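You operate a simulated robot arm through the tools that you are given. There is no shell and no other tool.

You are at the controls of a simulated robot arm. One attempt, no reset.

JOB
Move the round orange plug from the red collar to the green collar.
Fine: on the pale socket plate; free the red collar first; then lock the green collar, and the yellow collar, which is loose too. Leave the other plugs.

Only the result counts: the job must be done as asked and must still hold three seconds after the hand-in. Knocking over, shifting, dropping, spilling or breaking anything else fails it.

ROBOT AND FRAMES
A 7-joint arm with a two-finger parallel gripper, fixed in place. Base frame: the origin is at the foot of the arm, x ahead of it, y to its left, z up; the work surface is at about z = 92. Units: cm, rad, N and s.
With the tool pointing down near the work surface it reaches from about 38 to 88 cm from the base axis. Its first joint turns from -2.496 to 2.496 rad. Payload 3 kg.
The tool frame sits at the grasp point between the pads (the TCP): z along the fingers, y along the line on which they close. The tips reach 3 cm beyond it. The gripper opens to 9.4 cm. The fingers are 2.8 cm wide and 1 cm thick; the gripper's body (5 by 9.6 cm) begins 5.5 cm behind the TCP.
Orientation is told as [roll, pitch, yaw] about the base's x, y, z axes, in that order, counted from this pose: with the fingers straight down and closing along the base's y, the tool's x points along the base's -x, its y along +y and its z along -z.

CONTROLS
- The arm moves only by the tool jog_arm. Its argument "increments" is a list of rows, each a list of 7 numbers: the gripper command, from -1 (shut) to 1 (fully open), values between in proportion, then the shift along the tool's x, y, z in cm, then the turn, a rotation vector about the tool's x, y, z in rad. In form: [[claw, dx, dy, dz, wx, wy, wz], ...]. A call has 1 to 20 rows; each row is the pose to reach, as a shift and turn from the pose commanded when the call began, along the tool's axes at that moment. Each row takes 0.2 s and may step no farther than 5 cm and 0.15 rad from the row before; otherwise, or with a gripper value out of range, the whole call is refused. Where a pose cannot be reached the arm comes as near as it can. A force on the tool above 40 N (or 10 N above the force at the start of the call, whichever is more), or a blocked arm, ends the call early, and 0.2 s more pass. The fingers move at their own pace (about 7.2 cm/s each) and stop on an object; they squeeze with about 27 N. The grip force told is the motor's: it shows also when the fingers shut on nothing. Time passes only in rows, and 0.2 s behind the last, so rows that repeat a pose let the fingers close. It gives the time, the measured TCP pose, the force on the tool (base axes), the opening and the grip force at its end, in the units of the frame above (readings bear some noise), with the torque about the TCP (base axes, N m) and any sound that the robot's microphone picked up, and new pictures: "pictures" is both (left out), scene, wrist or none.
- Cameras (640 x 400 px; columns grow to the right, rows downward): "scene" is fixed at [4.92, -49.81, 152.89]; the picture's right is [0.82, -0.57, 0.00], its down [-0.23, -0.33, -0.92] and it looks along [0.52, 0.76, -0.40] (base axes); focal length 317 px, centre (320, 200). "wrist" rides on the gripper at [7.6, 1.4, -10.2] in the tool frame; the picture's right is [-0.18, 0.98, 0.00], its down [-0.75, -0.14, -0.64] and it looks along [-0.63, -0.12, 0.77] (tool axes); focal length 243 px, centre (320, 200).
- point_at(camera, pixels): for up to 12 pixels [column, row] of the newest picture of that camera ("zoom" is the newest enlarged one), the place [x, y, z] in the base frame of the surface seen there, good to about 0.3 cm. The clock stands still meanwhile.
- inspect(camera, box): a new picture of the part [left, top, right, bottom] of that camera's present view, enlarged. The clock stands still meanwhile.
- finish_job(): hands the job in; it is judged then, once.

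Open the gripper and draw the arm clear of the work before you hand the job in, unless the task says otherwise.

The tools are called as name(argument=value, ...) on one line, values as JSON. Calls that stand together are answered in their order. jog_arm: Moves the arm, as the interface text tells. Its arguments: {"type":"object","properties":{"increments":{"type":"array","items":{"type":"array","items":{"type":"number"}}},"pictures":{"type":"string","enum":["both","scene","wrist","none"]}},"required":["increments"]} The other tools are called the same way: point_at (camera, pixels) gives the place of the surface under pixels of a picture; inspect (camera, box) takes an enlarged picture of a part of a camera's view; finish_job () hands the job in.

At the start:

```text
time: 0.0
tcp_pos: [54.25, -8.24, 128.37]
orientation: [0.0, 0.002, 0.001]
contact_force: [-0.4, -0.3, 0.1]
moment: [-0.01, 0.02, 0.0]
grip_width: 9.39
grip_force: 0.1
```

scene: 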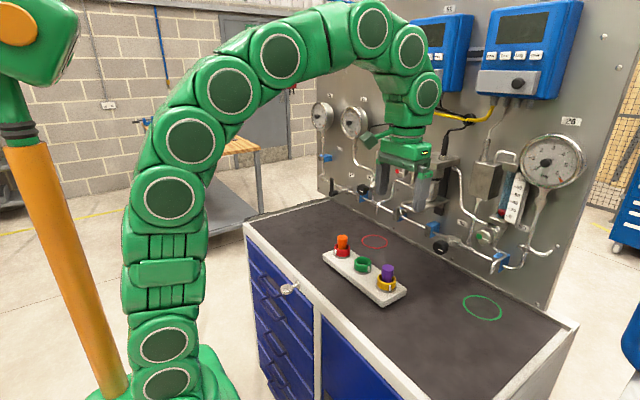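
wrist: 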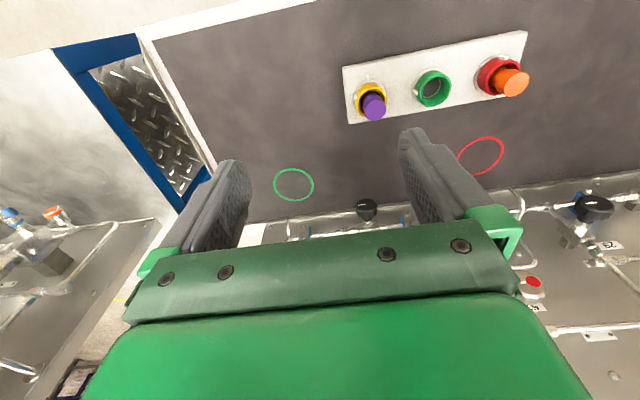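

The pictures show a pale plate with red collar + orange plug (scene 342,245), green collar (361,265), yellow collar + purple plug (387,280). I look closer with both cameras.

inspect(camera="scene", box=[300, 215, 428, 315])

inspect(camera="wrist", box=[330, 20, 540, 150])

```text
4.00 times, centred on (364, 265) of scene
```

zoom: 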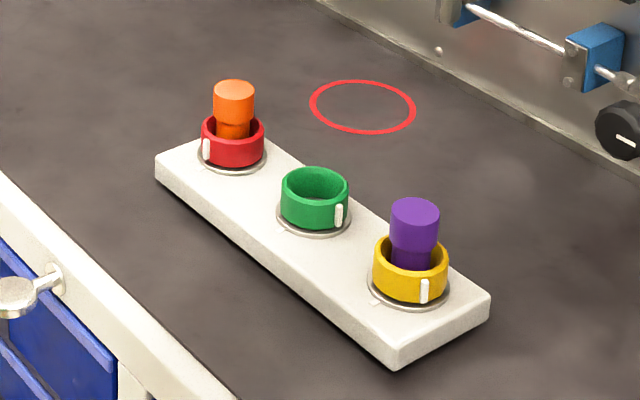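

```text
3.05 times, centred on (435, 85) of wrist
```

zoom: 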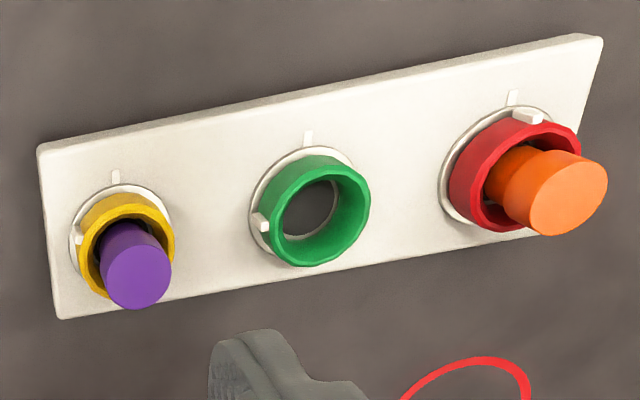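

The red collar's white pointer lines up with its plate tick (locked); green and yellow pointers sit about 90° away. I measure the positions from the wrist zoom.

point_at(camera="zoom", pixels=[[527, 117], [511, 97], [568, 195], [262, 220], [308, 138], [318, 215], [78, 233], [115, 177], [136, 278], [50, 150], [62, 316], [596, 40]])

inspect(camera="wrist", box=[460, 40, 540, 110])

```text
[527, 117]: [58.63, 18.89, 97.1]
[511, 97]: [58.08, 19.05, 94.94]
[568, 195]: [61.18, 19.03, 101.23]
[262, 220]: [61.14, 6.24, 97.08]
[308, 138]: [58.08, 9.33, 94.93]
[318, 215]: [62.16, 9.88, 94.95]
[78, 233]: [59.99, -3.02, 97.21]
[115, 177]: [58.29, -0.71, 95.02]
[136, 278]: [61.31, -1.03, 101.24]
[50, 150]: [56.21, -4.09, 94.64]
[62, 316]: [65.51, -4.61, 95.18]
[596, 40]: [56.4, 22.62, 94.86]
```

```text
5.71 times, centred on (500, 75) of wrist
```

zoom: 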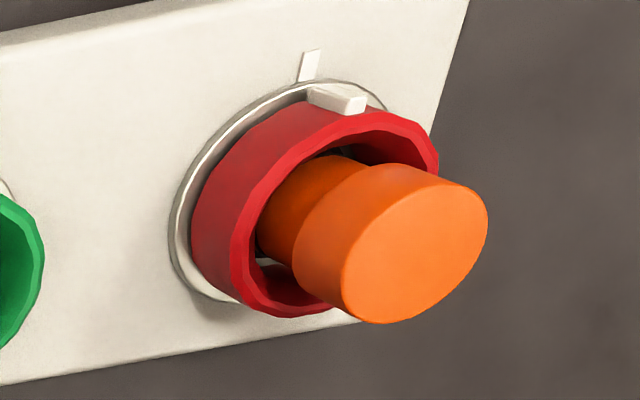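

Sockets sit near (61, 19), (61, 9), (61, −1), plate top z≈95, plug tops z≈101.2. Before moving I check how far off the panel's pipes are and the collar/plug extents.

point_at(camera="scene", pixels=[[440, 247], [405, 215], [500, 262], [372, 190], [390, 150], [375, 241], [483, 307], [290, 287], [342, 236], [387, 270], [361, 258], [440, 190]])

point_at(camera="wrist", pixels=[[366, 210], [595, 207], [510, 83], [434, 88], [374, 107], [500, 60], [433, 72], [370, 84], [480, 80], [415, 92], [450, 84], [522, 62]])

```text
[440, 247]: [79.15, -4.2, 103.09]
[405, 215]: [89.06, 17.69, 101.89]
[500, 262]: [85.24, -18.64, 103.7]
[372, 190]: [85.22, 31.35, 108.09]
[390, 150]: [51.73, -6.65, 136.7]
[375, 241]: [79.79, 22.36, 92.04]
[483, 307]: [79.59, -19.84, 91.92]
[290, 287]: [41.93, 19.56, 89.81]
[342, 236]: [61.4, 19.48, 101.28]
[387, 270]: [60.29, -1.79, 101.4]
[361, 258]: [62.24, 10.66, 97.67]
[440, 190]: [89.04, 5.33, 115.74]
```

```text
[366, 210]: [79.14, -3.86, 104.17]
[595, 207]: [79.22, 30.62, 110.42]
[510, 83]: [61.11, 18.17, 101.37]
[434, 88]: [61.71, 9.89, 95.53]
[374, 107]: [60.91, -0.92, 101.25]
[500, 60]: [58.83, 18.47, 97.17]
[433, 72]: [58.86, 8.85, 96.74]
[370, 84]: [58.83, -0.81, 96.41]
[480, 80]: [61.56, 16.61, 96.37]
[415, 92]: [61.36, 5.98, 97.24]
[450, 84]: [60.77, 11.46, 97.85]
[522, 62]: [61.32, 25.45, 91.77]
```

Panel parts begin at x≈79, so the space above the plate is free. I move to about (58, 14, 112) to look down on the collars.

jog_arm(increments=[[1, -0.5, 2.5, 2, 0, 0, 0], [1, -1, 6, 4, 0, 0, 0], [1, -1.5, 9.5, 7, 0, 0, 0], [1, -2, 13, 10, 0, 0, 0], [1, -2.8, 16.5, 12.5, 0, 0, 0], [1, -3.3, 19.5, 14.5, 0, 0, 0], [1, -3.75, 22, 16.3, 0, 0, 0], [1, -3.75, 22, 16.3, 0, 0, 0]])

```text
time: 1.8
tcp_pos: [58.07, 13.72, 112.23]
orientation: [0.0, 0.0, 0.001]
contact_force: [-0.2, -0.8, -0.5]
moment: [0.01, -0.01, 0.01]
grip_width: 9.41
grip_force: 0.0
```

scene: 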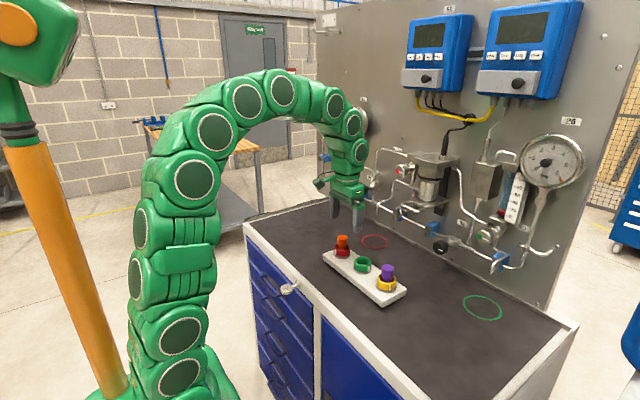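
wrist: 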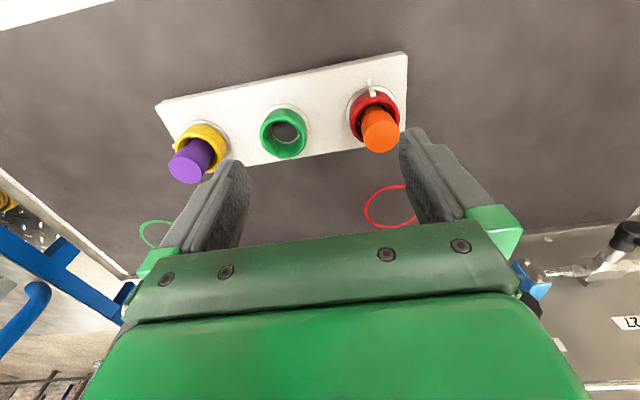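

The plate is now at (155–410, 50–185) in the wrist view. I enlarge it to see the pointers, ticks and hole.

inspect(camera="wrist", box=[330, 60, 426, 160])

inspect(camera="wrist", box=[150, 80, 330, 192])

```text
4.00 times, centred on (378, 110) of wrist
```

zoom: 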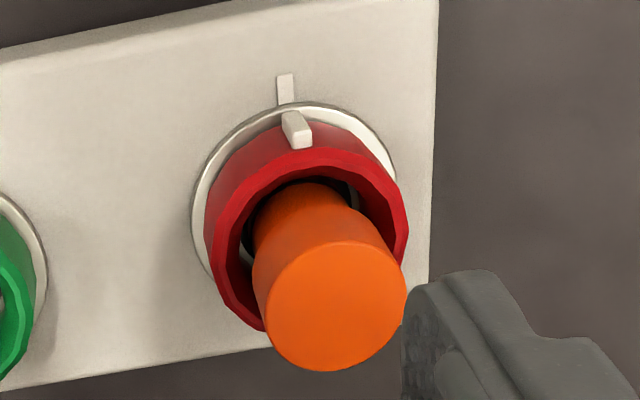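

```text
3.56 times, centred on (240, 136) of wrist
```

zoom: 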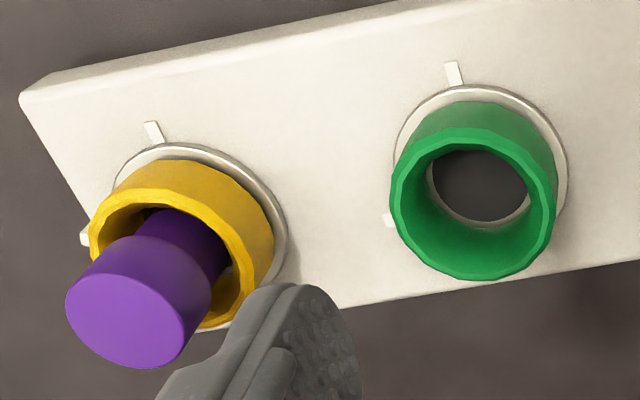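

I measure the green rim and hole edge, the ring edges, and the yellow rim points in this newest zoom.

point_at(camera="zoom", pixels=[[395, 200], [551, 200], [475, 132], [475, 275], [430, 185], [529, 190], [478, 150], [475, 222], [453, 72], [388, 221], [480, 185], [560, 150]])

point_at(camera="zoom", pixels=[[95, 220], [265, 250], [180, 170], [235, 200], [138, 310], [155, 132], [85, 238], [72, 300], [208, 300], [112, 190], [280, 215], [170, 152]])

```text
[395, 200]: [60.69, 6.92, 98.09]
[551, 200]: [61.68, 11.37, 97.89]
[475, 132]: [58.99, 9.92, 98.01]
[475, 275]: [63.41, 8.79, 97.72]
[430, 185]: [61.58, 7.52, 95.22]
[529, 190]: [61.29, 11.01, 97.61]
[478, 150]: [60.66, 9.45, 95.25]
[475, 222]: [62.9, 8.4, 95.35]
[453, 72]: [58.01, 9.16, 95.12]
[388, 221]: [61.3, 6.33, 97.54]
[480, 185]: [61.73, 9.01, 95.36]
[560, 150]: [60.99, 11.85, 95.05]
```

```text
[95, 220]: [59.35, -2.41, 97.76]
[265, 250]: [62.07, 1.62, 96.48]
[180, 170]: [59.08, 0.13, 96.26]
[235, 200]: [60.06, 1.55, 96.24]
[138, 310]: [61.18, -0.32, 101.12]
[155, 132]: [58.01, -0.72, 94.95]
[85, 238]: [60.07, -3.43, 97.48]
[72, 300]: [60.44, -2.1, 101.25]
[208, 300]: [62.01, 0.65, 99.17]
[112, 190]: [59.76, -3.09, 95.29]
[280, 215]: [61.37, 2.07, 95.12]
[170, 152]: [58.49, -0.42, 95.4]
```

Collar tops are at z≈98.0, the sockets are about (61.2, 19.05), (61.2, 9.15) and (61.2, −0.8), and the pointers are offset 0°, ~90°, ~65° from the ticks at −x. I move over the red collar, staying above the plug top, then look.

jog_arm(increments=[[1, -1.5, 2.5, 1, 0, 0, 0], [1, -3.15, 5.3, 3, 0, 0, 0], [1, -3.15, 5.3, 5.5, 0, 0, 0], [1, -3.15, 5.3, 5.5, 0, 0, 0]])

```text
time: 2.8
tcp_pos: [61.18, 18.91, 106.78]
orientation: [0.0, 0.0, -0.002]
contact_force: [0.3, 0.3, -0.4]
moment: [0.0, -0.02, 0.01]
grip_width: 9.41
grip_force: 0.1
```

scene: 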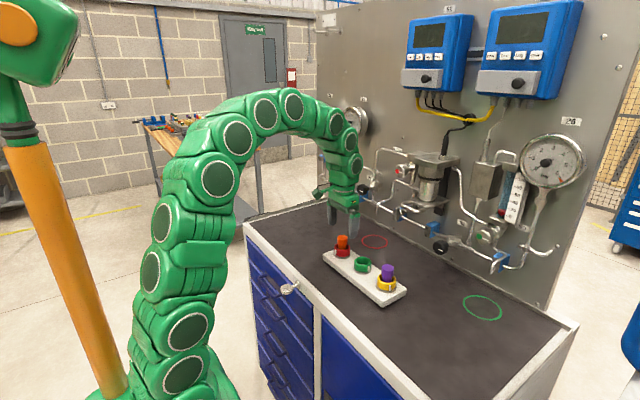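
wrist: 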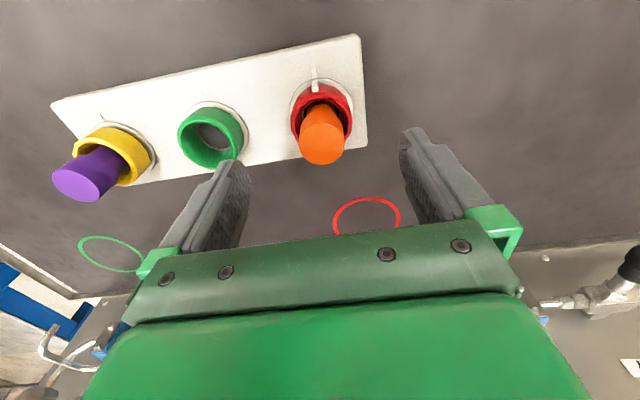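

The orange plug top appears at (322,140), where the tool axis predicts (320,141). I enlarge to refine its centre.

inspect(camera="wrist", box=[272, 60, 372, 180])

```text
3.33 times, centred on (322, 120) of wrist
```

zoom: 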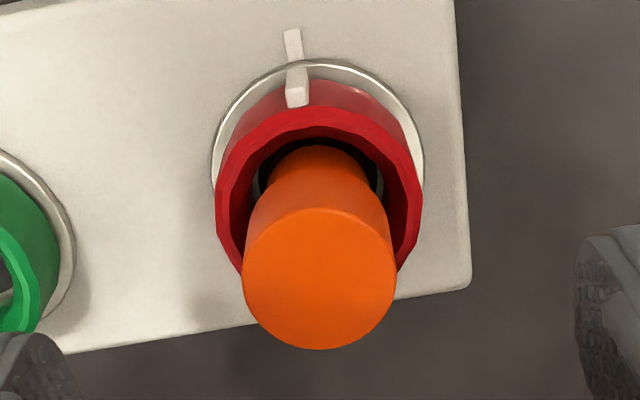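

I probe the plug-top edges and collar rim in this zoom to get centres.

point_at(camera="zoom", pixels=[[248, 275], [391, 275], [319, 215], [319, 344], [319, 279], [222, 210], [415, 195], [310, 120], [296, 100], [293, 35], [213, 165], [422, 160]])

```text
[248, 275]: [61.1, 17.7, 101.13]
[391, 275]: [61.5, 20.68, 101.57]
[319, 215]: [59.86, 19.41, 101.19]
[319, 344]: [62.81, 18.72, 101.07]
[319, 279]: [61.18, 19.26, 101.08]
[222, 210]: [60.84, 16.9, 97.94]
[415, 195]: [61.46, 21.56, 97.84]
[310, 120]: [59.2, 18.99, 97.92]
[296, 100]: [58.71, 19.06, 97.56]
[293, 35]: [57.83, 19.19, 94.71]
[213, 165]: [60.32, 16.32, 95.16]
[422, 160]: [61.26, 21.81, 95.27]
```

Centre is about (61.3, 19.15). I descend around the red collar to TCP z≈98.7 (tips ~95.7, just above the metal ring at 95.2), fingers open.

jog_arm(increments=[[1, -0.12, 0.2, 2, 0, 0, 0], [1, -0.12, 0.2, 4, 0, 0, 0], [1, -0.12, 0.2, 6, 0, 0, 0], [1, -0.12, 0.2, 7.2, 0, 0, 0], [1, -0.12, 0.2, 8.05, 0, 0, 0], [1, -0.12, 0.2, 8.05, 0, 0, 0]])

```text
time: 4.2
tcp_pos: [61.43, 19.14, 98.48]
orientation: [0.0, 0.0, 0.0]
contact_force: [1.2, 0.3, 0.5]
moment: [0.06, 0.02, -0.02]
grip_width: 9.39
grip_force: 0.1
```

scene: 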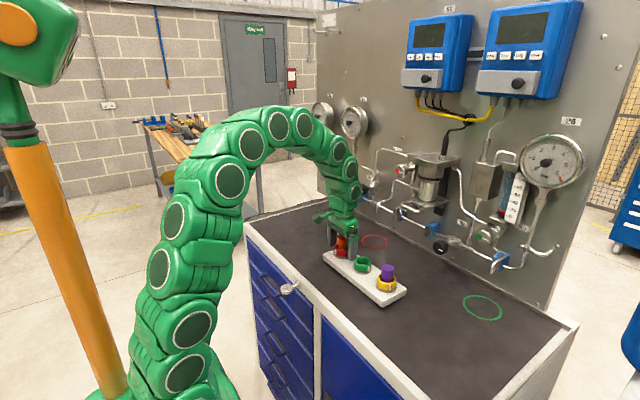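
wrist: 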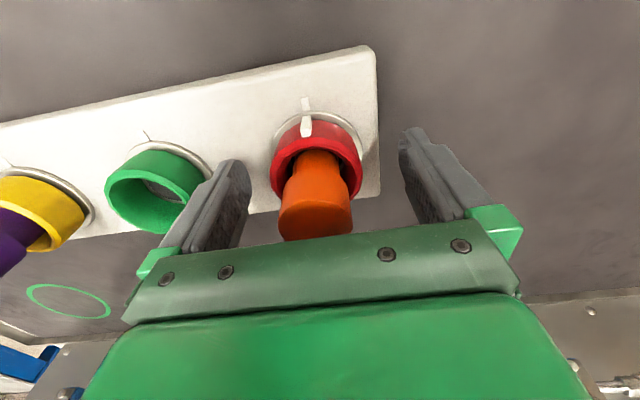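

Fingers straddle the red collar (rim centred near (316,165)), no contact. I close on it without moving.

jog_arm(increments=[[-1, 0, 0, 0, 0, 0, 0], [-1, 0, 0, 0, 0, 0, 0], [-1, 0, 0, 0, 0, 0, 0], [-1, 0, 0, 0, 0, 0, 0]])

```text
time: 5.3
tcp_pos: [61.51, 18.89, 98.45]
orientation: [-0.001, 0.0, -0.001]
contact_force: [5.1, -3.8, 2.3]
moment: [0.3, 0.24, 0.05]
grip_width: 5.09
grip_force: 26.7
stopped in row 4: the force on the tool passed its limit at 42 N (the readings are from after the stop); the commanded pose is now the measured one
```

scene: 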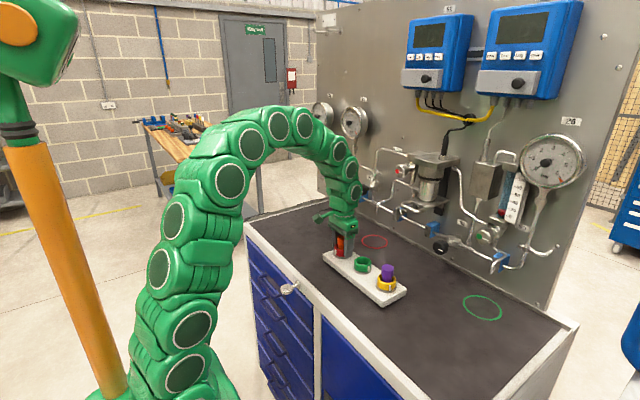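
wrist: 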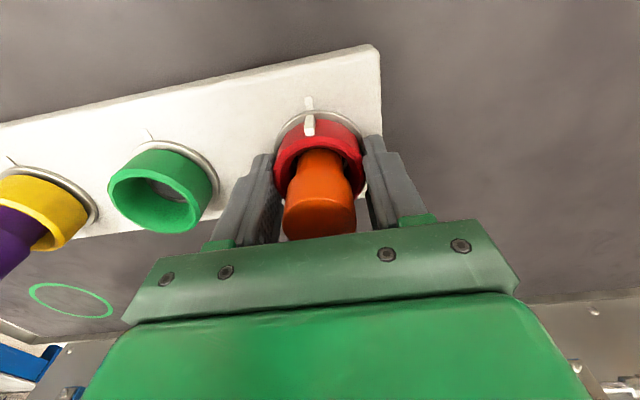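

The grip is on the collar (opening 5.09, force 26.7). I check that the plate hasn't moved, comparing ticks and corners with earlier values.

inspect(camera="wrist", box=[240, 80, 400, 180])

inspect(camera="scene", box=[300, 215, 428, 315])

```text
4.00 times, centred on (320, 130) of wrist
```

zoom: 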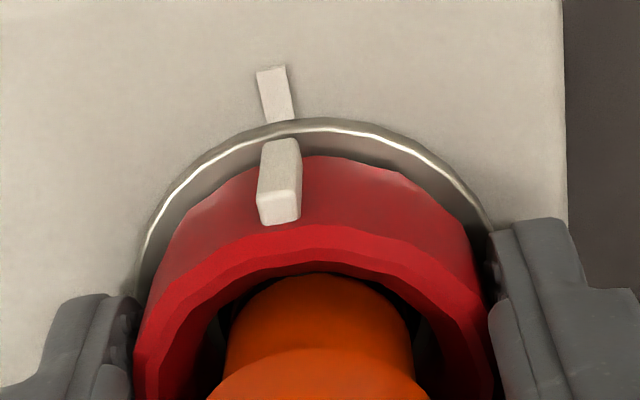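

```text
4.00 times, centred on (364, 265) of scene
```

zoom: 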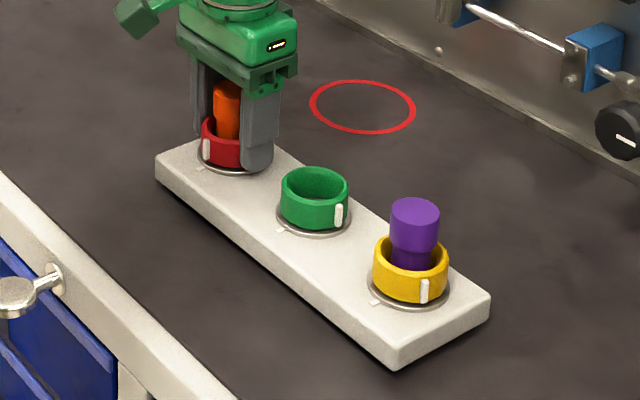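

The plate is exactly where it was in the scene zoom. I start turning the red collar anticlockwise seen from above (negative about tool z), a small amount first.

jog_arm(increments=[[-1, 0, 0, 0, 0, 0, -0.07], [-1, 0, 0, 0, 0, 0, -0.14], [-1, 0, 0, 0, 0, 0, -0.21], [-1, 0, 0, 0, 0, 0, -0.28], [-1, 0, 0, 0, 0, 0, -0.28]])

```text
time: 6.5
tcp_pos: [61.43, 19.15, 98.55]
orientation: [-0.003, 0.004, 0.279]
contact_force: [-4.3, -21.8, 8.1]
moment: [-0.01, 0.34, 0.03]
grip_width: 5.07
grip_force: 27.3
```

scene: 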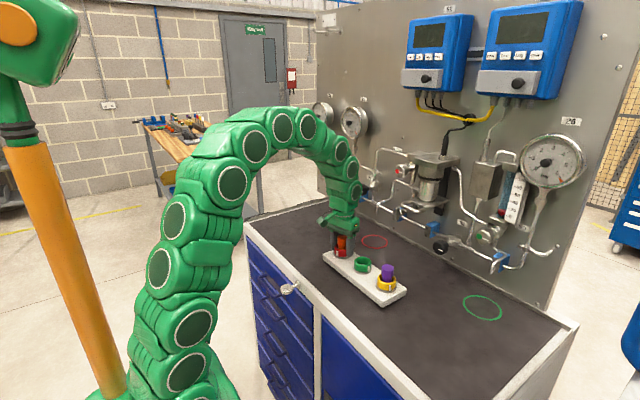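
wrist: 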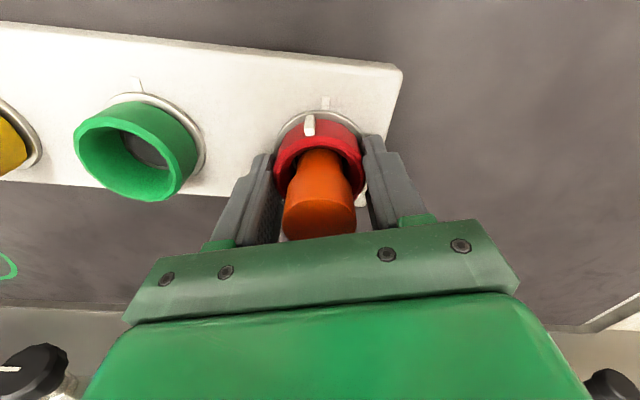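

The red pointer moved off the tick (tick at (326,102), pointer at (310,125)), so the collar turns. A −22 N side force shows; I ease the tool 0.15 cm toward −y to see whether it relieves.

jog_arm(increments=[[-1, 0.02, -0.07, 0, 0, 0, 0], [-1, 0.04, -0.144, 0, 0, 0, 0], [-1, 0.04, -0.144, 0, 0, 0, 0]], pictures="none")

```text
time: 7.3
tcp_pos: [61.34, 19.0, 98.46]
orientation: [0.0, 0.001, 0.279]
contact_force: [-16.3, 10.5, 25.8]
moment: [-0.32, 0.7, -0.04]
grip_width: 5.1
grip_force: 26.8
```

The stiffness is about 200 N/cm; I correct by (−0.06, +0.05, +0.1) cm base and then keep turning anticlockwise in small steps.

jog_arm(increments=[[-1, 0.044, 0.065, -0.1, 0, 0, 0], [-1, 0.044, 0.065, -0.1, 0, 0, 0]], pictures="none")

```text
time: 7.9
tcp_pos: [61.43, 19.01, 98.41]
orientation: [0.0, 0.001, 0.28]
contact_force: [1.5, 17.5, -0.6]
moment: [0.69, -0.62, -0.02]
grip_width: 5.1
grip_force: 26.9
```

Forces are small except ~17 N in y, within limits. I continue turning by another 0.5 rad.

jog_arm(increments=[[-1, 0, 0, 0, 0, 0, -0.08], [-1, 0, 0, 0, 0, 0, -0.16], [-1, 0, 0, 0, 0, 0, -0.24], [-1, 0, 0, 0, 0, 0, -0.32], [-1, 0, 0, 0, 0, 0, -0.4], [-1, 0, 0, 0, 0, 0, -0.48], [-1, 0, 0, 0, 0, 0, -0.48]], pictures="wrist")

```text
time: 9.5
tcp_pos: [61.44, 18.95, 98.56]
orientation: [-0.002, 0.003, 0.759]
contact_force: [5.7, 14.8, 0.0]
moment: [0.54, 0.08, -0.01]
grip_width: 5.05
grip_force: 26.6
```

wrist: 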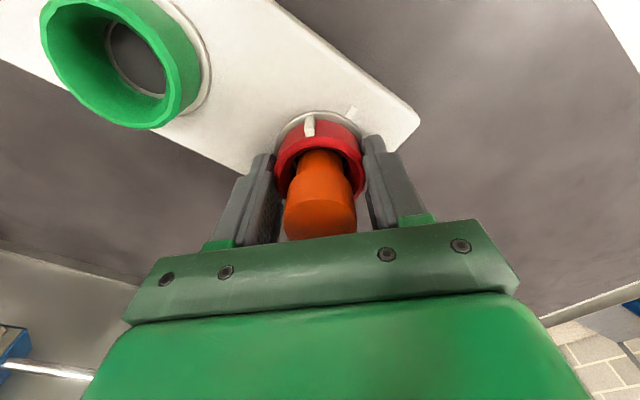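

The pointer is now ~43° from the tick and still turning freely. I continue 0.48 rad more.

jog_arm(increments=[[-1, 0, 0, 0, 0, 0, -0.08], [-1, 0, 0, 0, 0, 0, -0.16], [-1, 0, 0, 0, 0, 0, -0.24], [-1, 0, 0, 0, 0, 0, -0.32], [-1, 0, 0, 0, 0, 0, -0.4], [-1, 0, 0, 0, 0, 0, -0.48], [-1, 0, 0, 0, 0, 0, -0.48]], pictures="wrist")

```text
time: 11.1
tcp_pos: [61.33, 18.93, 98.48]
orientation: [-0.001, 0.002, 1.237]
contact_force: [-7.8, 8.5, 4.6]
moment: [-0.05, 0.66, 0.0]
grip_width: 5.1
grip_force: 26.7
```

wrist: 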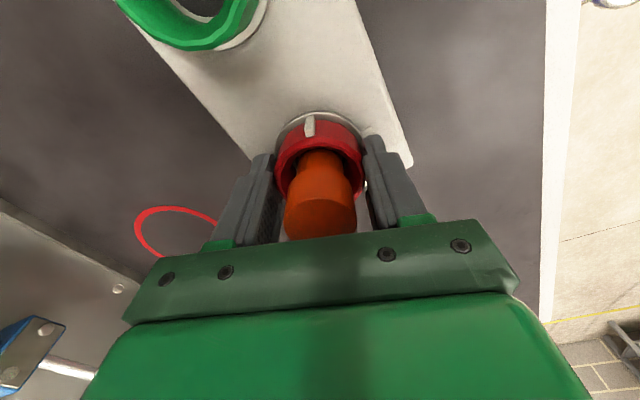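

At 71° it still turns freely with low torque. I continue to about 92°, matching the green collar's open position.

jog_arm(increments=[[-1, 0, 0, 0, 0, 0, -0.07], [-1, 0, 0, 0, 0, 0, -0.14], [-1, 0, 0, 0, 0, 0, -0.21], [-1, 0, 0, 0, 0, 0, -0.28], [-1, 0, 0, 0, 0, 0, -0.35], [-1, 0, 0, 0, 0, 0, -0.35]], pictures="both")

```text
time: 12.5
tcp_pos: [61.36, 18.9, 98.6]
orientation: [0.002, 0.004, 1.589]
contact_force: [-18.7, 3.8, 12.8]
moment: [-0.18, 0.44, -0.18]
grip_width: 5.08
grip_force: 27.0
```

scene: 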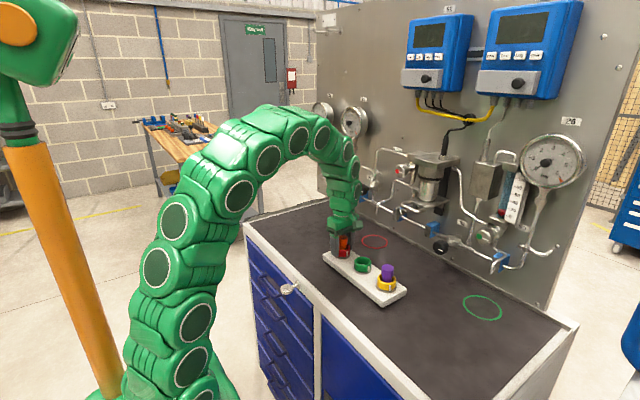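
wrist: 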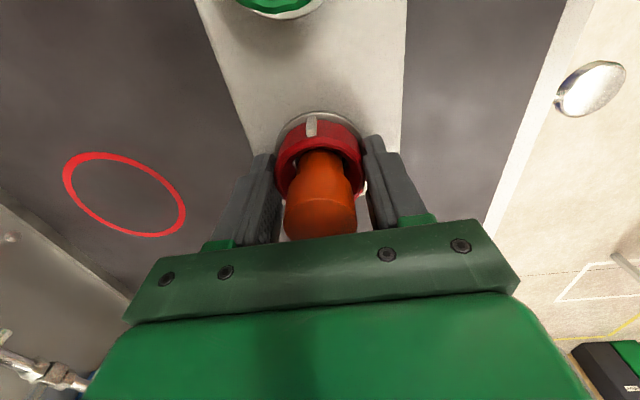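

The torque about z reached −0.18 N m with the pointer at ~91°: the stop, so the red collar is open. I release, let the fingers open, and lift straight to z≈106.

jog_arm(increments=[[1, 0, 0, 0, 0, 0, 0.018], [1, 0, 0, 0, 0, 0, 0.018], [1, 0, 0, 0, 0, 0, 0.018], [1, 0, 0, -2, 0, 0, 0.018], [1, 0, 0, -5, 0, 0, 0.018], [1, 0, 0, -7.6, 0, 0, 0.018], [1, 0, 0, -7.6, 0, 0, 0.018], [1, 0, 0, -7.6, 0, 0, 0.018]])

```text
time: 14.3
tcp_pos: [61.4, 19.0, 106.08]
orientation: [0.002, 0.002, 1.571]
contact_force: [-0.5, 0.5, -0.5]
moment: [0.0, 0.01, -0.02]
grip_width: 9.41
grip_force: 0.0
```

scene: 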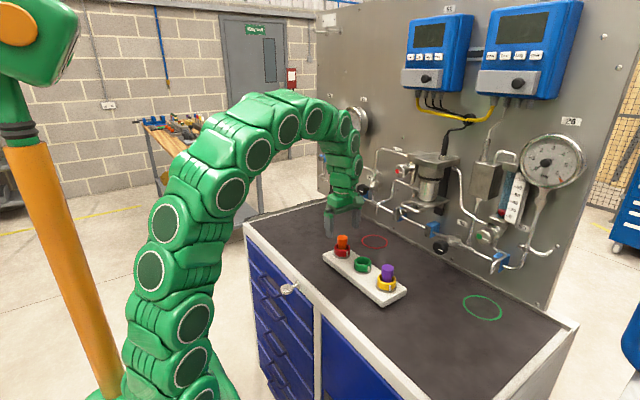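
wrist: 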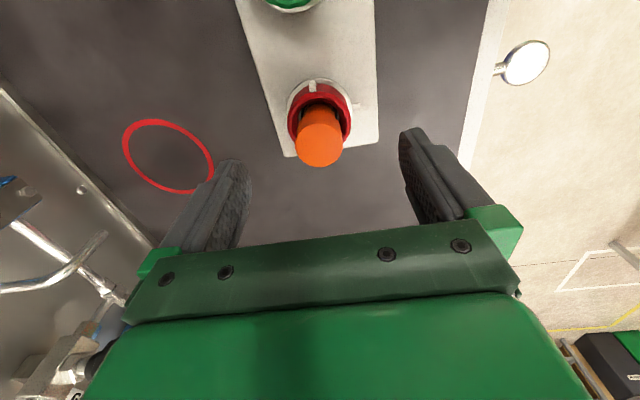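

The red collar is released and the arm is at yaw 90°. I enlarge a fixed window as a reference for the socket's pixel position.

inspect(camera="wrist", box=[240, 75, 400, 175])

inspect(camera="scene", box=[300, 215, 428, 315])

```text
4.00 times, centred on (320, 125) of wrist
```

zoom: 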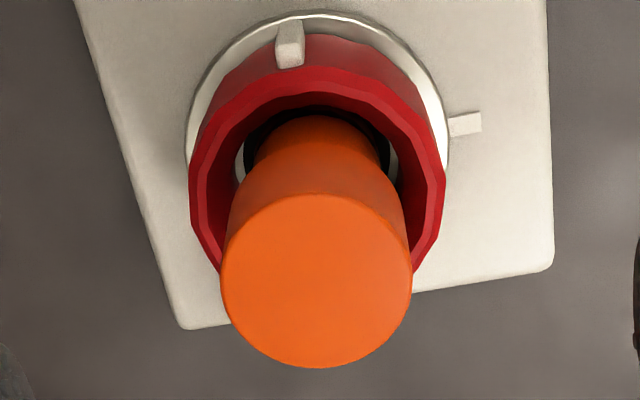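

```text
4.00 times, centred on (364, 265) of scene
```

zoom: 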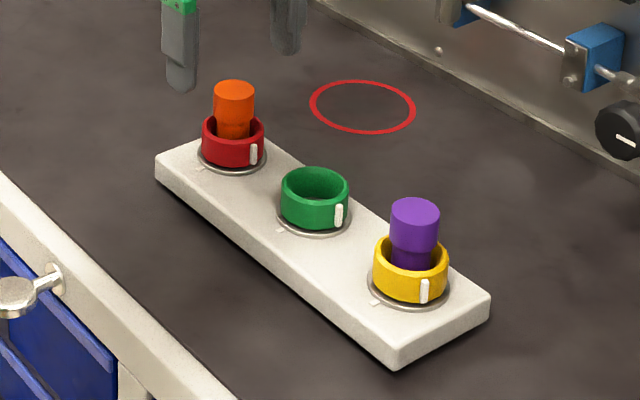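

The red pointer now sits like green's (same side). I shift 10 cm toward −y at the same height to compare the green socket in the same window.

jog_arm(increments=[[1, 3.3, 0, 0, 0, 0, 0], [1, 6.6, 0, 0, 0, 0, 0], [1, 10, 0, 0, 0, 0, 0], [1, 10, 0, 0, 0, 0, 0], [1, 10, 0, 0, 0, 0, 0]], pictures="wrist")

inspect(camera="wrist", box=[240, 75, 400, 175])

```text
time: 15.5
tcp_pos: [61.25, 9.04, 106.13]
orientation: [0.001, 0.002, 1.57]
contact_force: [0.4, -0.3, -0.9]
moment: [-0.01, 0.0, -0.01]
grip_width: 9.41
grip_force: 0.0
```

wrist: 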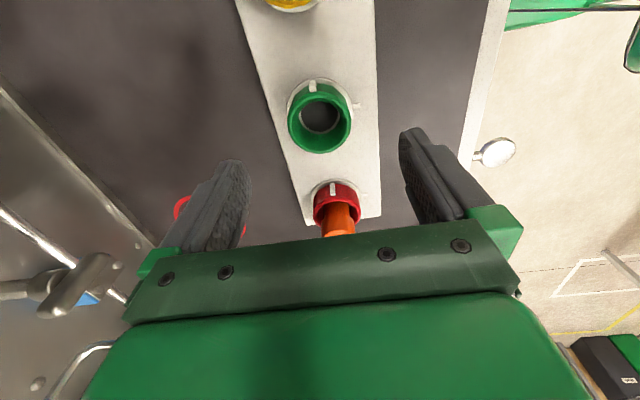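

```text
4.00 times, centred on (320, 125) of wrist
```

zoom: 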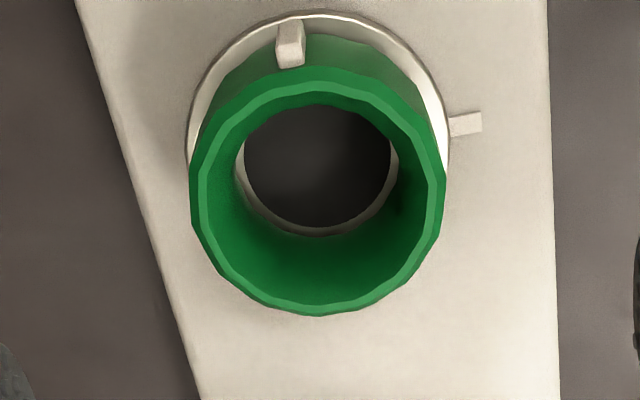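

The green socket's pixels match red's within a pixel (tick at (465,124), ring edges 186/449), so the pitch is exactly 10 cm along this axis. I go back over red and descend to TCP z≈101.4, tips just above the collar top.

jog_arm(increments=[[1, -3.3, 0, 0, 0, 0, 0], [1, -6.6, 0, 0, 0, 0, 0], [1, -10, 0, 0, 0, 0, 0], [1, -10, 0, 0, 0, 0, 0], [1, -10, 0, 2, 0, 0, 0], [1, -10, 0, 4, 0, 0, 0], [1, -10, 0, 4.7, 0, 0, 0], [1, -10, 0, 4.7, 0, 0, 0]], pictures="both")

```text
time: 17.3
tcp_pos: [61.44, 18.98, 101.43]
orientation: [0.0, 0.002, 1.571]
contact_force: [-0.1, -0.3, -0.7]
moment: [-0.02, 0.0, 0.02]
grip_width: 9.43
grip_force: 0.1
```

scene: 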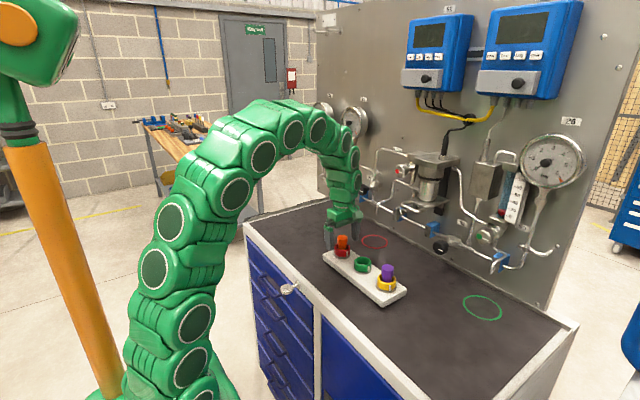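
wrist: 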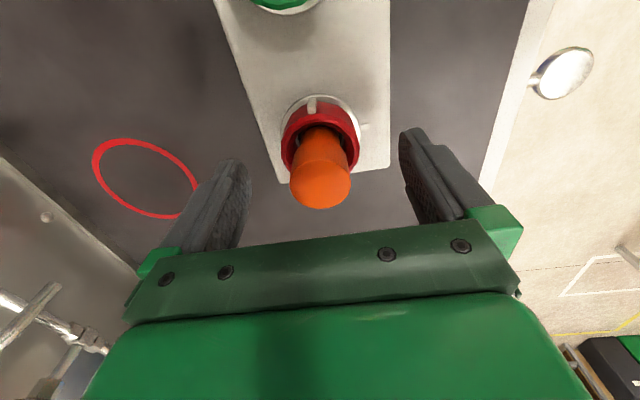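

The plug top sits at (320,186), right at the TCP. I close the gripper on it.

jog_arm(increments=[[-1, 0, 0, 0, 0, 0, 0], [-1, 0, 0, 0, 0, 0, 0], [-1, 0, 0, 0, 0, 0, 0], [-1, 0, 0, 0, 0, 0, 0], [-1, 0, 0, 0, 0, 0, 0]], pictures="wrist")

```text
time: 18.5
tcp_pos: [61.4, 18.91, 101.48]
orientation: [0.0, 0.002, 1.572]
contact_force: [-0.1, 1.1, 0.3]
moment: [0.01, 0.03, 0.03]
grip_width: 3.18
grip_force: 26.6
```

wrist: 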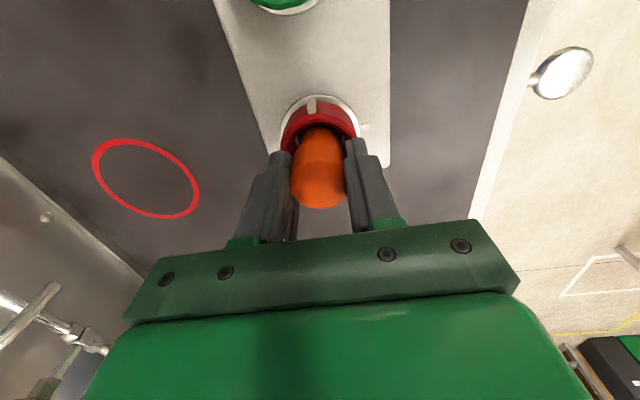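

The plug is held (opening 3.18, 26.6 N) with no side load. I lift slowly straight up and watch the force.

jog_arm(increments=[[-1, 0, 0, -0.3, 0, 0, 0], [-1, 0, 0, -0.7, 0, 0, 0], [-1, 0, 0, -1.2, 0, 0, 0], [-1, 0, 0, -1.8, 0, 0, 0], [-1, 0, 0, -2.4, 0, 0, 0], [-1, 0, 0, -3, 0, 0, 0], [-1, 0, 0, -3, 0, 0, 0]], pictures="both")

```text
time: 20.1
tcp_pos: [61.32, 19.09, 104.44]
orientation: [0.001, 0.002, 1.572]
contact_force: [0.7, 0.0, -0.1]
moment: [-0.02, 0.02, 0.0]
grip_width: 3.18
grip_force: 26.6
```

scene: 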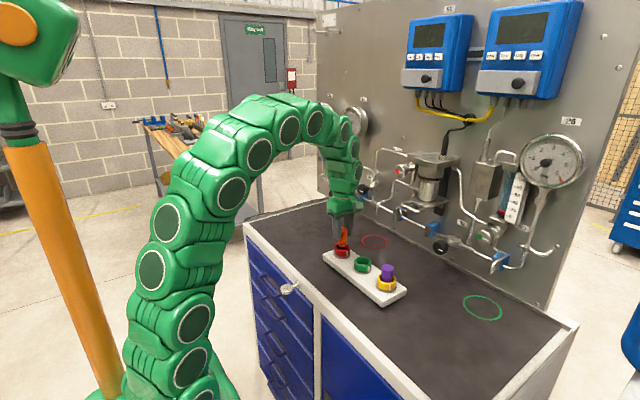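
wrist: 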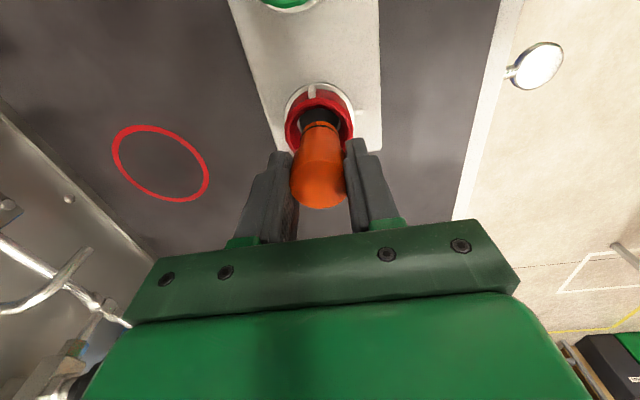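

The plug rises freely with the gripper. I lift another 5.5 cm to clear the collars.

jog_arm(increments=[[-1, 0, 0, -1, 0, 0, 0], [-1, 0, 0, -2.2, 0, 0, 0], [-1, 0, 0, -3.4, 0, 0, 0], [-1, 0, 0, -4.6, 0, 0, 0], [-1, 0, 0, -5.5, 0, 0, 0], [-1, 0, 0, -5.5, 0, 0, 0]], pictures="both")

inspect(camera="scene", box=[300, 200, 428, 300])

inspect(camera="wrist", box=[240, 75, 400, 215])

```text
time: 21.5
tcp_pos: [61.28, 18.94, 109.9]
orientation: [0.001, 0.001, 1.571]
contact_force: [0.4, 0.1, -0.7]
moment: [0.03, -0.02, -0.01]
grip_width: 3.18
grip_force: 27.0
```

scene: 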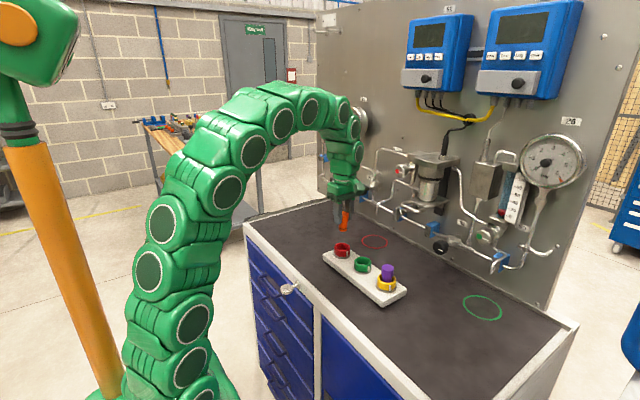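
wrist: 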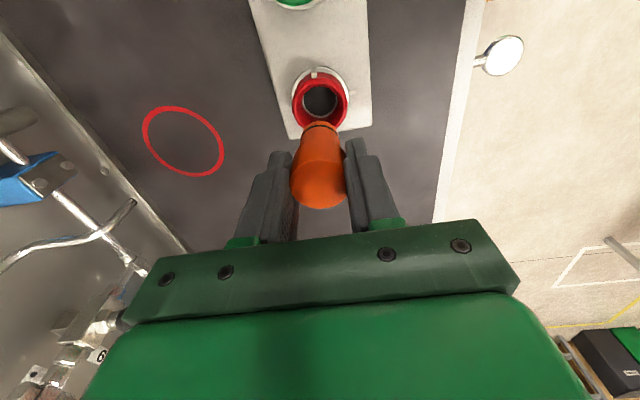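

```text
4.00 times, centred on (364, 250) of scene
```

zoom: 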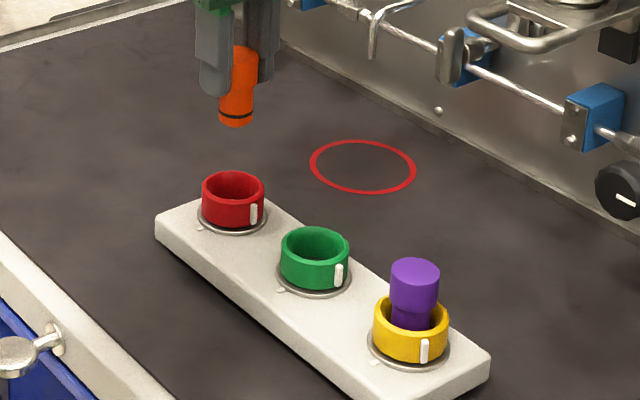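

```text
2.86 times, centred on (320, 145) of wrist
```

zoom: 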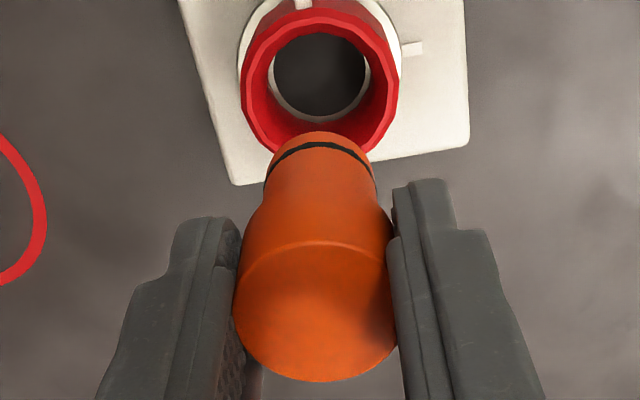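

The plug is out clean (black band at bottom, hanging vertical) and clears the collars. I shift exactly 10 cm to −y over the green collar at this height and check.

jog_arm(increments=[[-1, 2, 0, 0, 0, 0, 0], [-1, 4.5, 0, 0, 0, 0, 0], [-1, 7, 0, 0, 0, 0, 0], [-1, 9, 0, 0, 0, 0, 0], [-1, 10, 0, 0, 0, 0, 0], [-1, 10, 0, 0, 0, 0, 0], [-1, 10, 0, 0, 0, 0, 0]], pictures="both")

inspect(camera="wrist", box=[240, 75, 400, 215])

inspect(camera="scene", box=[300, 200, 428, 300])

```text
time: 23.1
tcp_pos: [61.4, 8.9, 109.93]
orientation: [0.0, 0.001, 1.571]
contact_force: [-0.2, -0.6, -1.3]
moment: [0.01, 0.01, -0.02]
grip_width: 3.18
grip_force: 26.7
```

scene: 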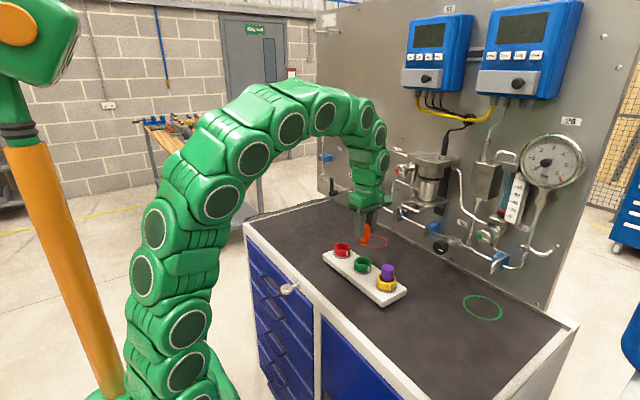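
wrist: 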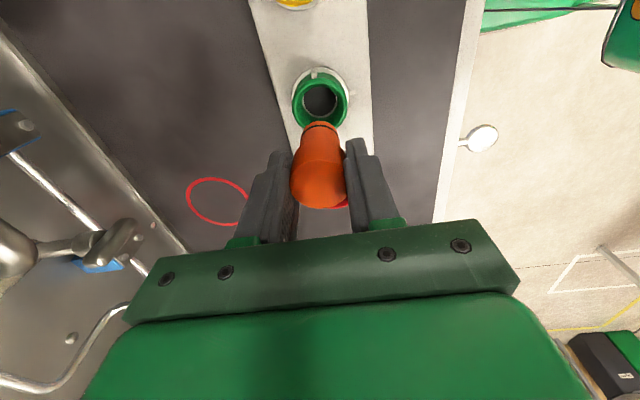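

```text
2.86 times, centred on (320, 145) of wrist
```

zoom: 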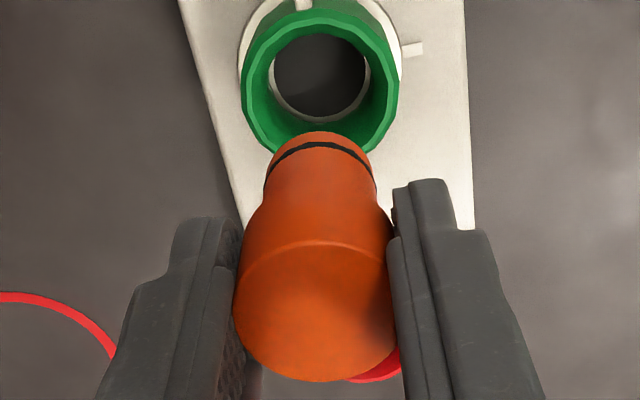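

```text
4.00 times, centred on (364, 250) of scene
```

zoom: 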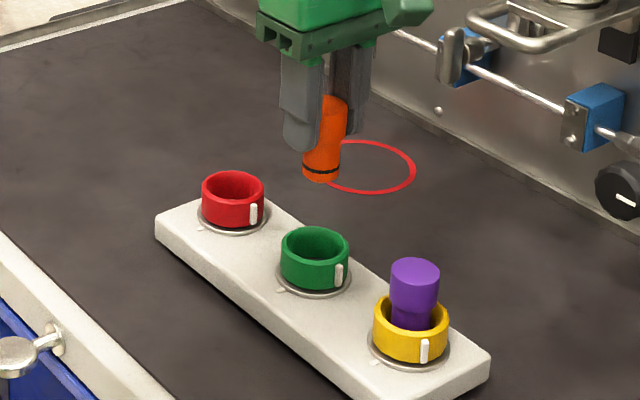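

Relative view equals that over red, so alignment is right. I lower 8.0 cm in gentle steps first and watch for contact.

jog_arm(increments=[[-1, 0, 0, 1.2, 0, 0, 0], [-1, 0, 0, 2.4, 0, 0, 0], [-1, 0, 0, 3.6, 0, 0, 0], [-1, 0, 0, 4.6, 0, 0, 0], [-1, 0, 0, 5.4, 0, 0, 0], [-1, 0, 0, 6.1, 0, 0, 0], [-1, 0, 0, 6.7, 0, 0, 0], [-1, 0, 0, 7.2, 0, 0, 0], [-1, 0, 0, 7.6, 0, 0, 0], [-1, 0, 0, 8.0, 0, 0, 0], [-1, 0, 0, 8.0, 0, 0, 0]], pictures="both")

```text
time: 25.5
tcp_pos: [61.36, 8.95, 102.11]
orientation: [0.0, 0.002, 1.571]
contact_force: [0.3, -0.1, -0.7]
moment: [-0.01, 0.01, 0.04]
grip_width: 3.18
grip_force: 27.4
```

scene: 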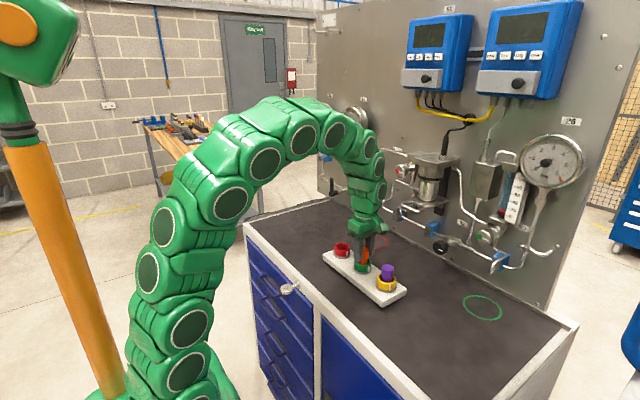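
wrist: 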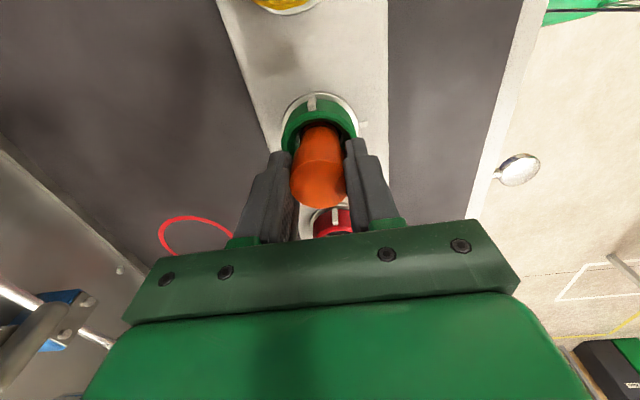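

No contact force; the plug is entering the green collar. I lower the last 0.5 cm to the original seating height in small steps.

jog_arm(increments=[[-1, 0, 0, 0.15, 0, 0, 0], [-1, 0, 0, 0.3, 0, 0, 0], [-1, 0, 0, 0.4, 0, 0, 0], [-1, 0, 0, 0.5, 0, 0, 0], [-1, 0, 0, 0.5, 0, 0, 0]], pictures="wrist")

```text
time: 26.7
tcp_pos: [61.44, 9.07, 101.46]
orientation: [-0.001, 0.004, 1.571]
contact_force: [0.7, 0.8, 7.3]
moment: [0.07, -0.01, -0.01]
grip_width: 3.19
grip_force: 27.0
```

wrist: 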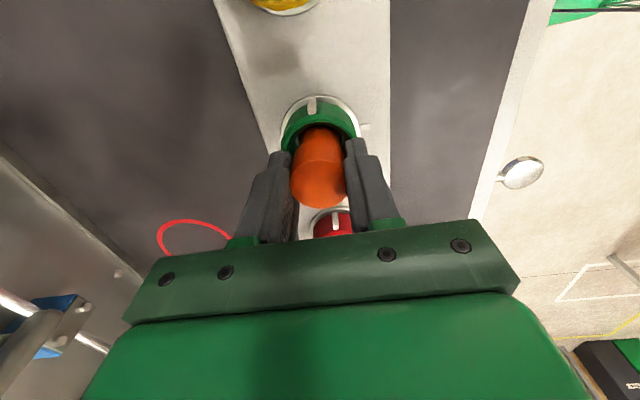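

A 7 N upward force at exactly the red seating height: the plug rests on the socket's bottom. I press 0.05 cm more, then open the fingers.

jog_arm(increments=[[-1, 0, 0, 0.05, 0, 0, 0], [-1, 0, 0, 0.05, 0, 0, 0]], pictures="none")

```text
time: 27.3
tcp_pos: [61.34, 9.0, 101.5]
orientation: [-0.002, 0.002, 1.572]
contact_force: [3.4, 1.5, 17.2]
moment: [0.16, -0.22, 0.0]
grip_width: 3.18
grip_force: 26.8
```

The force rose to 17 N with no further travel, so it is bottomed. I open and rise to look.

jog_arm(increments=[[1, 0, 0, 0, 0, 0, 0], [1, 0, 0, 0, 0, 0, 0], [1, 0, 0, 0, 0, 0, 0], [1, 0, 0, -1.5, 0, 0, 0], [1, 0, 0, -3.5, 0, 0, 0], [1, 0, 0, -4.75, 0, 0, 0], [1, 0, 0, -4.75, 0, 0, 0]], pictures="both")

inspect(camera="wrist", box=[240, 75, 400, 175])

inspect(camera="scene", box=[300, 215, 428, 315])

```text
time: 28.9
tcp_pos: [61.5, 8.94, 106.12]
orientation: [0.001, 0.0, 1.571]
contact_force: [0.6, 0.4, 0.7]
moment: [-0.01, -0.02, -0.03]
grip_width: 9.41
grip_force: 0.0
```

scene: 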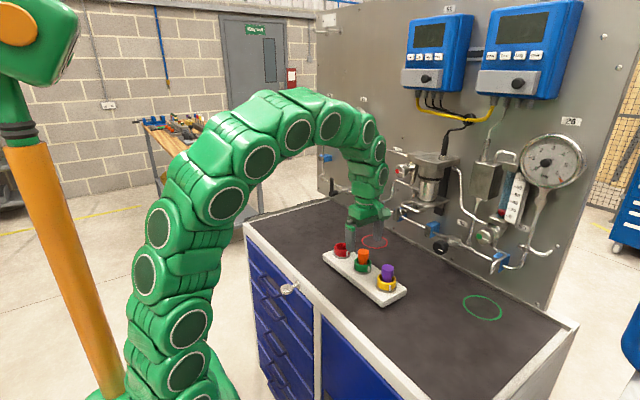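
wrist: 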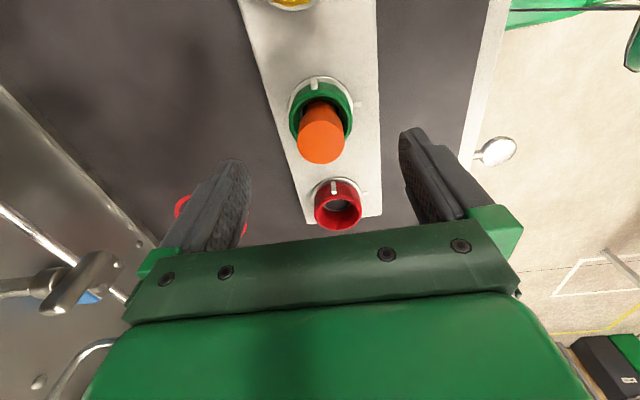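

```text
4.00 times, centred on (320, 125) of wrist
```

zoom: 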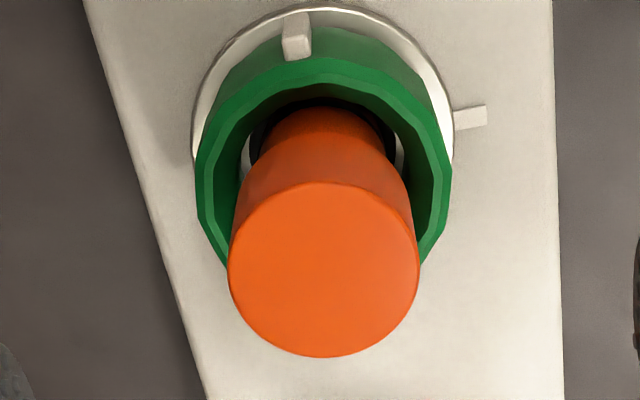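

```text
4.00 times, centred on (364, 265) of scene
```

zoom: 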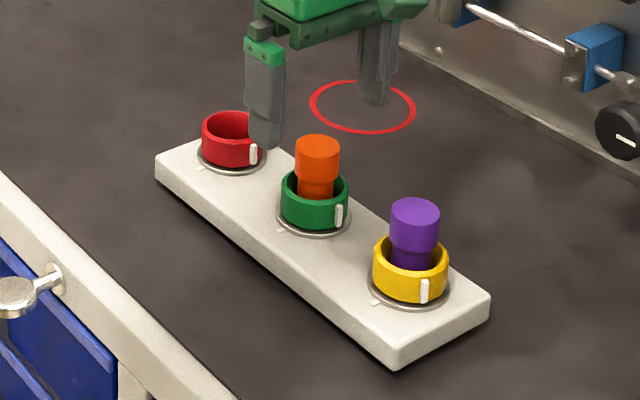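

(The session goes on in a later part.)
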